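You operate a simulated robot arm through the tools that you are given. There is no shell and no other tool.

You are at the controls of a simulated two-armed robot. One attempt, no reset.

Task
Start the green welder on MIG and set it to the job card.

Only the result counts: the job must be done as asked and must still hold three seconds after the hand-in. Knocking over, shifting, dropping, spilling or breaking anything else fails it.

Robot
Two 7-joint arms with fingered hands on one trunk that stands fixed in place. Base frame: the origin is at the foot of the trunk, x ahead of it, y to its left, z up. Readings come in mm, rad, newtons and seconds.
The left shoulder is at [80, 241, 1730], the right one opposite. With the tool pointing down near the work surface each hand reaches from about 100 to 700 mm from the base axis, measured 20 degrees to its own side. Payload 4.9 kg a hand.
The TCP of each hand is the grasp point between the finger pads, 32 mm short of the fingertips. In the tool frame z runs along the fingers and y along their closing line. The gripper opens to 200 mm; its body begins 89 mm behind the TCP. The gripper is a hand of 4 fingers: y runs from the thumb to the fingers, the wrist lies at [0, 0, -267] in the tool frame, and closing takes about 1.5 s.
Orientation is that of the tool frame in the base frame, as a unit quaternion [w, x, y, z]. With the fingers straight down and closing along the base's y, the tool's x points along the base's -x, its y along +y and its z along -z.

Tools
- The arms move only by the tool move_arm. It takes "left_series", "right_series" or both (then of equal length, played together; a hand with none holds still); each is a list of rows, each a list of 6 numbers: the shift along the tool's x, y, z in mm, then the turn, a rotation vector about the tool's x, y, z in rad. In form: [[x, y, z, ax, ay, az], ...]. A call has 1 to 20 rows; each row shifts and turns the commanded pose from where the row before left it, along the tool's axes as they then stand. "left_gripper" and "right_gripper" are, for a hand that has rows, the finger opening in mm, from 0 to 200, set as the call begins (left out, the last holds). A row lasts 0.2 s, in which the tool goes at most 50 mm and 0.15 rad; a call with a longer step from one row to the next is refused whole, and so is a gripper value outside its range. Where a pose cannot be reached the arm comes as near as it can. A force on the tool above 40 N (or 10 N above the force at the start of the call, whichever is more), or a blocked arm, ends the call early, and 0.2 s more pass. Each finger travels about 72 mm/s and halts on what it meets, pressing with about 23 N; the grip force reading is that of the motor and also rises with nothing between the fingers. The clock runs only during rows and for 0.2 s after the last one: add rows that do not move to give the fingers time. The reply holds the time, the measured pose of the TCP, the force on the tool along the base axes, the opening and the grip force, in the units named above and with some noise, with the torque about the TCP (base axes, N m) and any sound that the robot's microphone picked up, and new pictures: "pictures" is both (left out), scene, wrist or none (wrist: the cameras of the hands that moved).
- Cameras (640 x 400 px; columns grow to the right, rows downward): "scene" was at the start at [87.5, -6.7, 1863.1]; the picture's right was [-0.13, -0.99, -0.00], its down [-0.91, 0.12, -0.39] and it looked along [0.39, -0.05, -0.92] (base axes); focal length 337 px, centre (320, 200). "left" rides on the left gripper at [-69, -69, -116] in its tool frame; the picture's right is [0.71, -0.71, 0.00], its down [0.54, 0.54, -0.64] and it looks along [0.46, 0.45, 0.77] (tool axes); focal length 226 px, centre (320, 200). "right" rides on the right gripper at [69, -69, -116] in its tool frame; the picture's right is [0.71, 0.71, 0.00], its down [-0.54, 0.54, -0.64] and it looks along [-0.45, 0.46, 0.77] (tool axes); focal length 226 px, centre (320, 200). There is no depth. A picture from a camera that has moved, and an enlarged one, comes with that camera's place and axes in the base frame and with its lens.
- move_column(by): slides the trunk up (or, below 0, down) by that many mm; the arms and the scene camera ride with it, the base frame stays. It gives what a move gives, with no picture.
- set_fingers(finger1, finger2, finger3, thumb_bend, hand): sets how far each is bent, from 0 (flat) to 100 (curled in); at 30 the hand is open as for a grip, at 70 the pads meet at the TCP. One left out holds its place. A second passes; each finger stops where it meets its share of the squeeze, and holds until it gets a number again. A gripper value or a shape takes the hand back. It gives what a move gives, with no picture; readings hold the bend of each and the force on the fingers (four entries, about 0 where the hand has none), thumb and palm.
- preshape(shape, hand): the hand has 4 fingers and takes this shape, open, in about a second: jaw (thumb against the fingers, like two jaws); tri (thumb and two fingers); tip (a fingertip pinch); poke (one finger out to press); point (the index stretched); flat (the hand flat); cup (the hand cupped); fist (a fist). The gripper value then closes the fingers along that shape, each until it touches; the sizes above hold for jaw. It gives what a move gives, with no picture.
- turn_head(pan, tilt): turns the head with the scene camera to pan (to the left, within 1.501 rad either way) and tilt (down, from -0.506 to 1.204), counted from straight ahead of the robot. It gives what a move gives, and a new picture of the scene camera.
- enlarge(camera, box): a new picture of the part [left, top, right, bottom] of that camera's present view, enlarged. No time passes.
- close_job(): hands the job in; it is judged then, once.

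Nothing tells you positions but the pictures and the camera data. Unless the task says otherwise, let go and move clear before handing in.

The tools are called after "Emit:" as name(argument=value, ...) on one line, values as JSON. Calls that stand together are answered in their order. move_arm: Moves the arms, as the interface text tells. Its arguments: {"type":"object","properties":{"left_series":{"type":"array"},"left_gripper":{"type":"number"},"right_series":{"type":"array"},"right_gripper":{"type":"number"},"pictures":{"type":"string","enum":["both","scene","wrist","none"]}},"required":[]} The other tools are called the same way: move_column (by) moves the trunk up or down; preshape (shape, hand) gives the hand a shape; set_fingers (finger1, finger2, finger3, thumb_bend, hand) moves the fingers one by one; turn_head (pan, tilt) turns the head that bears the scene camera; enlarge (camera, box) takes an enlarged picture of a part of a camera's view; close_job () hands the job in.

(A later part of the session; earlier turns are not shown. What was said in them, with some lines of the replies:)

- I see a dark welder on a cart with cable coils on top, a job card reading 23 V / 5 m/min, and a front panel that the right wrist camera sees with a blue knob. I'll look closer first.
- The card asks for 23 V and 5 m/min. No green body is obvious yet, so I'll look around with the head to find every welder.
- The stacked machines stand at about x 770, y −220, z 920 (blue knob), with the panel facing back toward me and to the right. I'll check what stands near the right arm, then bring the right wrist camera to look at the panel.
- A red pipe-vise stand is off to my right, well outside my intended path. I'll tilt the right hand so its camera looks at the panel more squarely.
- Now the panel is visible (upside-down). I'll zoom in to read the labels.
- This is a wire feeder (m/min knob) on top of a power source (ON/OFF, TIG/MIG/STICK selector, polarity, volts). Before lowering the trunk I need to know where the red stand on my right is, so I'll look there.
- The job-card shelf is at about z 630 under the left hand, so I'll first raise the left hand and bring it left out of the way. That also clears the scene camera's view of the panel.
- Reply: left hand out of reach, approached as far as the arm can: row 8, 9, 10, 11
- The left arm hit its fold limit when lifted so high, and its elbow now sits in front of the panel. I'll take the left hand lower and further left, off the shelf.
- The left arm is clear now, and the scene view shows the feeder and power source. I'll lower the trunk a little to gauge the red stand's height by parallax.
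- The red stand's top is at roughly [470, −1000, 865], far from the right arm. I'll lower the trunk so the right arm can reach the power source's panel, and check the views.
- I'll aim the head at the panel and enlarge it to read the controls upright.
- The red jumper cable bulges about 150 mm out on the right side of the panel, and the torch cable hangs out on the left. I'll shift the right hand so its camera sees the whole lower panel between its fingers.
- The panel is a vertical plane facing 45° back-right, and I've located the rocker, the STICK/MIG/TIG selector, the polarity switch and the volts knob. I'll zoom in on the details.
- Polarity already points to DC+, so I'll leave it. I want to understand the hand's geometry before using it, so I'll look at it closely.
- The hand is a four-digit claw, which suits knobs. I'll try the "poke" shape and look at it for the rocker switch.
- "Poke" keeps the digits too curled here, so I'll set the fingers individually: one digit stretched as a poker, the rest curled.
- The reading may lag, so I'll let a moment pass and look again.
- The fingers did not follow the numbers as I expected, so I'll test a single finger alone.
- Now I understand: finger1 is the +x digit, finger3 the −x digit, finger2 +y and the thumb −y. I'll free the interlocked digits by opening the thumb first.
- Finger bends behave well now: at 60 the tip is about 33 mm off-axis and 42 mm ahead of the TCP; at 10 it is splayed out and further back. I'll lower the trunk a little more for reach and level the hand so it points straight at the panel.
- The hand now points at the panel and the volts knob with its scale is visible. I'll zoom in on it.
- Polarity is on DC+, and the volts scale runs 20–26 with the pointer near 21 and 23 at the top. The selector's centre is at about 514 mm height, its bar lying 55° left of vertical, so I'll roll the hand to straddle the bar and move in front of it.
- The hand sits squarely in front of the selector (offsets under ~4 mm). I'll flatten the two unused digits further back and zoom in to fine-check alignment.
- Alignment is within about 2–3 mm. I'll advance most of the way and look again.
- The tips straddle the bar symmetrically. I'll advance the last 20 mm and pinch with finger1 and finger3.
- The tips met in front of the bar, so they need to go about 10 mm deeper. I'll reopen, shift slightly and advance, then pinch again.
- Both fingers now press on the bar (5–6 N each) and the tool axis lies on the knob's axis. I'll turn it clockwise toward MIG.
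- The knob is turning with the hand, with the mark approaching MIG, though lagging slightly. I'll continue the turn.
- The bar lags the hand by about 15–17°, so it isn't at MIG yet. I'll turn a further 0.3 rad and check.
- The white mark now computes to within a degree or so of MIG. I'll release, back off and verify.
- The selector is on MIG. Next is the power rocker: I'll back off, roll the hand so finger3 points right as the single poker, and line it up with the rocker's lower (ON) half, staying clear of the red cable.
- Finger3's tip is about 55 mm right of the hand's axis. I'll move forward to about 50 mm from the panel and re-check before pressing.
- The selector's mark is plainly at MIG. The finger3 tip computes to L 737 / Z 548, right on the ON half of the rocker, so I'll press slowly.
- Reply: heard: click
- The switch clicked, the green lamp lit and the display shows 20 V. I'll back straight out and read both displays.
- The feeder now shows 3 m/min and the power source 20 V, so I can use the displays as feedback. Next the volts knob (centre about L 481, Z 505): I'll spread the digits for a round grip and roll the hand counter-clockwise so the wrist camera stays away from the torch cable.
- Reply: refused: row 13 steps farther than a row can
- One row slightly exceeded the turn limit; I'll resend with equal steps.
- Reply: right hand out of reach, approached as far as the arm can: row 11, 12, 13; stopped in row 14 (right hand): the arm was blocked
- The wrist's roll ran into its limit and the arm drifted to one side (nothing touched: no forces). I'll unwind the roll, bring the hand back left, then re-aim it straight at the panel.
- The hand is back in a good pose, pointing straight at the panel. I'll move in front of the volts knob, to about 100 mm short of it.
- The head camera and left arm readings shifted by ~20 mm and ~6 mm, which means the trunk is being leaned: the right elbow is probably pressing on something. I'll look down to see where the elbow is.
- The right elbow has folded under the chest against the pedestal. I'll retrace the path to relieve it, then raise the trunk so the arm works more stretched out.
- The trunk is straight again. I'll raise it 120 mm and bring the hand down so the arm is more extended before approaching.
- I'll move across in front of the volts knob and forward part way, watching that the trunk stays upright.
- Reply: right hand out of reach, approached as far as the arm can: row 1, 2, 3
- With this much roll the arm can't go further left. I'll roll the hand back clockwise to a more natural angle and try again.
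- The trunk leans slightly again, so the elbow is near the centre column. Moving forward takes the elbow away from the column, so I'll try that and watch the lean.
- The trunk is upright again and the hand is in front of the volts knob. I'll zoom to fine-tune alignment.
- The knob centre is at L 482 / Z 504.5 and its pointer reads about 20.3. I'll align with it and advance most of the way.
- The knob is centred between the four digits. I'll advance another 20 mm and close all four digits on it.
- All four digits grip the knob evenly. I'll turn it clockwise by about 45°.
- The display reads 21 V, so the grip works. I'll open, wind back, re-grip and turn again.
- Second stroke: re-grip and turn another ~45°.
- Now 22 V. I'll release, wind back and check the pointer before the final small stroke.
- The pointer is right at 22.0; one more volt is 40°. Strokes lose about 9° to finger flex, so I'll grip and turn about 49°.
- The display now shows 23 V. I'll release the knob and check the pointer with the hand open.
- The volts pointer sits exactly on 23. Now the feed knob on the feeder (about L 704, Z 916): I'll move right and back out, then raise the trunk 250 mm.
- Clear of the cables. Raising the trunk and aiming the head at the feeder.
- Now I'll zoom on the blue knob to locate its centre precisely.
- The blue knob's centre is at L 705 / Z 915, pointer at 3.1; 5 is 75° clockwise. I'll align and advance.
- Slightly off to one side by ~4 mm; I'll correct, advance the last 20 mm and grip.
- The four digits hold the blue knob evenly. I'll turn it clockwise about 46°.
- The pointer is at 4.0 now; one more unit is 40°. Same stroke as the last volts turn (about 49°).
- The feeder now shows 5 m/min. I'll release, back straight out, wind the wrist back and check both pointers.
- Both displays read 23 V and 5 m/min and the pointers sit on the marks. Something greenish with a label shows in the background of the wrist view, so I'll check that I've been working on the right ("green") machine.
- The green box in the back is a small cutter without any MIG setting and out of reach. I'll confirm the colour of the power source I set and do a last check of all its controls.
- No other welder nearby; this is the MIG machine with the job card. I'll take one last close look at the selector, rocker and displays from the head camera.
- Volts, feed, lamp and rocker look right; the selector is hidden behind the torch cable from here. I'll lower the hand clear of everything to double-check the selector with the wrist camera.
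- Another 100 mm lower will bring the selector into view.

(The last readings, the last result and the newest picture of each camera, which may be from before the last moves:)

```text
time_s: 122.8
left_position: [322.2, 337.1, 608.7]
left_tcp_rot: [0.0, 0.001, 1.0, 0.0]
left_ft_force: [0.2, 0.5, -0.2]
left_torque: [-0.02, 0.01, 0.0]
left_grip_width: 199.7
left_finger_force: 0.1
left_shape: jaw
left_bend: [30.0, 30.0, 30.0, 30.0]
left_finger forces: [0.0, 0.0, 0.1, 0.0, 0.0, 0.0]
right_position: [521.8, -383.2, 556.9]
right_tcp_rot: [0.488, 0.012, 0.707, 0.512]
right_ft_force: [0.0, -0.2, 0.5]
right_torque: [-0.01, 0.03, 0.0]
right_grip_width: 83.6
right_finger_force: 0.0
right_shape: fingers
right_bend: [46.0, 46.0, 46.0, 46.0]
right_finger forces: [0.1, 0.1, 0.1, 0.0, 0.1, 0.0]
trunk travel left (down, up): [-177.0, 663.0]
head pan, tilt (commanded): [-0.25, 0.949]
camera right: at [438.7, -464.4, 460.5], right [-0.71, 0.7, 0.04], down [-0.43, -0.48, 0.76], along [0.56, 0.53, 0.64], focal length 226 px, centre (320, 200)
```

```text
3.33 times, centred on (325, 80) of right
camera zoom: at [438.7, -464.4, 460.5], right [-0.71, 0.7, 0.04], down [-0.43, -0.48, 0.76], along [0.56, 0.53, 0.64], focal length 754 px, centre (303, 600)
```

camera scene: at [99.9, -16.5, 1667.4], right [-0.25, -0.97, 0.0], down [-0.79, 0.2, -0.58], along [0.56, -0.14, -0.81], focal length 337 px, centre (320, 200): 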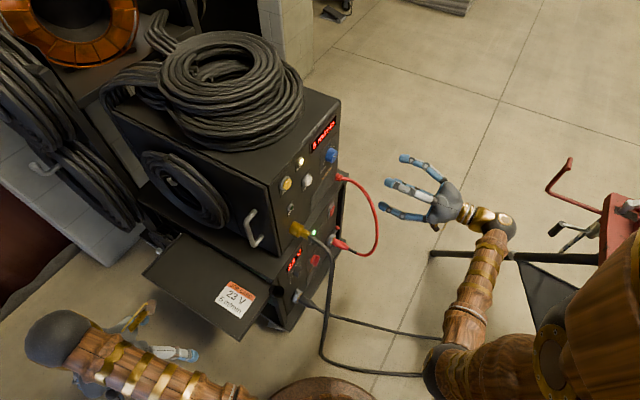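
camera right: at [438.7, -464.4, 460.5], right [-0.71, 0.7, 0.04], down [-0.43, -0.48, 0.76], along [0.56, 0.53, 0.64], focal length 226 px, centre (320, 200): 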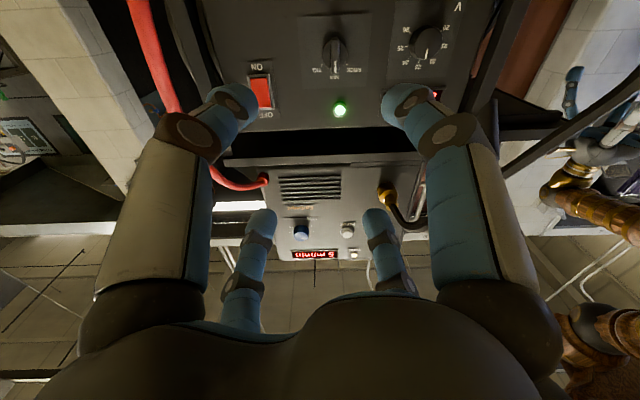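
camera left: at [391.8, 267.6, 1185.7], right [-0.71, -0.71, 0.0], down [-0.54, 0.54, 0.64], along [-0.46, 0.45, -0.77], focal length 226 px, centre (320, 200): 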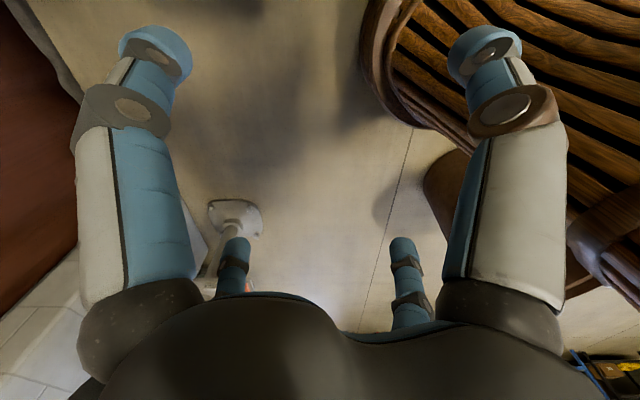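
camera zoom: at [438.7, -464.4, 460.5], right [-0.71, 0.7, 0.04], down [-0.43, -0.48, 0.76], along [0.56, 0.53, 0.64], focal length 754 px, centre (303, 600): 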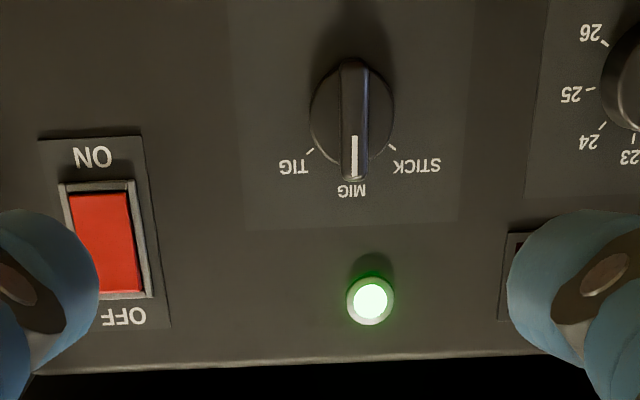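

The selector points exactly at MIG, the rocker is ON with the lamp lit, the displays read 23 V and 5 m/min, and the hand is well clear of everything. I'm handing the job in.

Emit:
close_job()

```text
The job is handed in.
```

The welder is on, set to MIG and matched to the job card. I've handed the job in, and the result hasn't come back yet.

| Setting | Final state |
|---|---|
| Power rocker | ON, green lamp lit |
| Mode selector | MIG |
| Voltage | display reads 23 V, pointer on the 23 mark |
| Wire feed | display reads 5 m/min, pointer on the 5 mark |
| Polarity | already on DC+, left as it was |

- **Which machine is green:** I wasn't certain. The power source looks dark green only at its edges. I chose it because it had the job card and was the only machine nearby with a MIG setting. A small green box in the background had no MIG setting and was out of reach.
- **Lean during the work:** The trunk leaned twice, once by about 20 mm and once by a few mm. The right elbow was probably pressing on the robot's own column. I backed off the first time and moved forward the second, and it straightened both times.
- **Surroundings:** I saw nothing else knocked over or shifted. Both hands were clear of the welder when I handed in.
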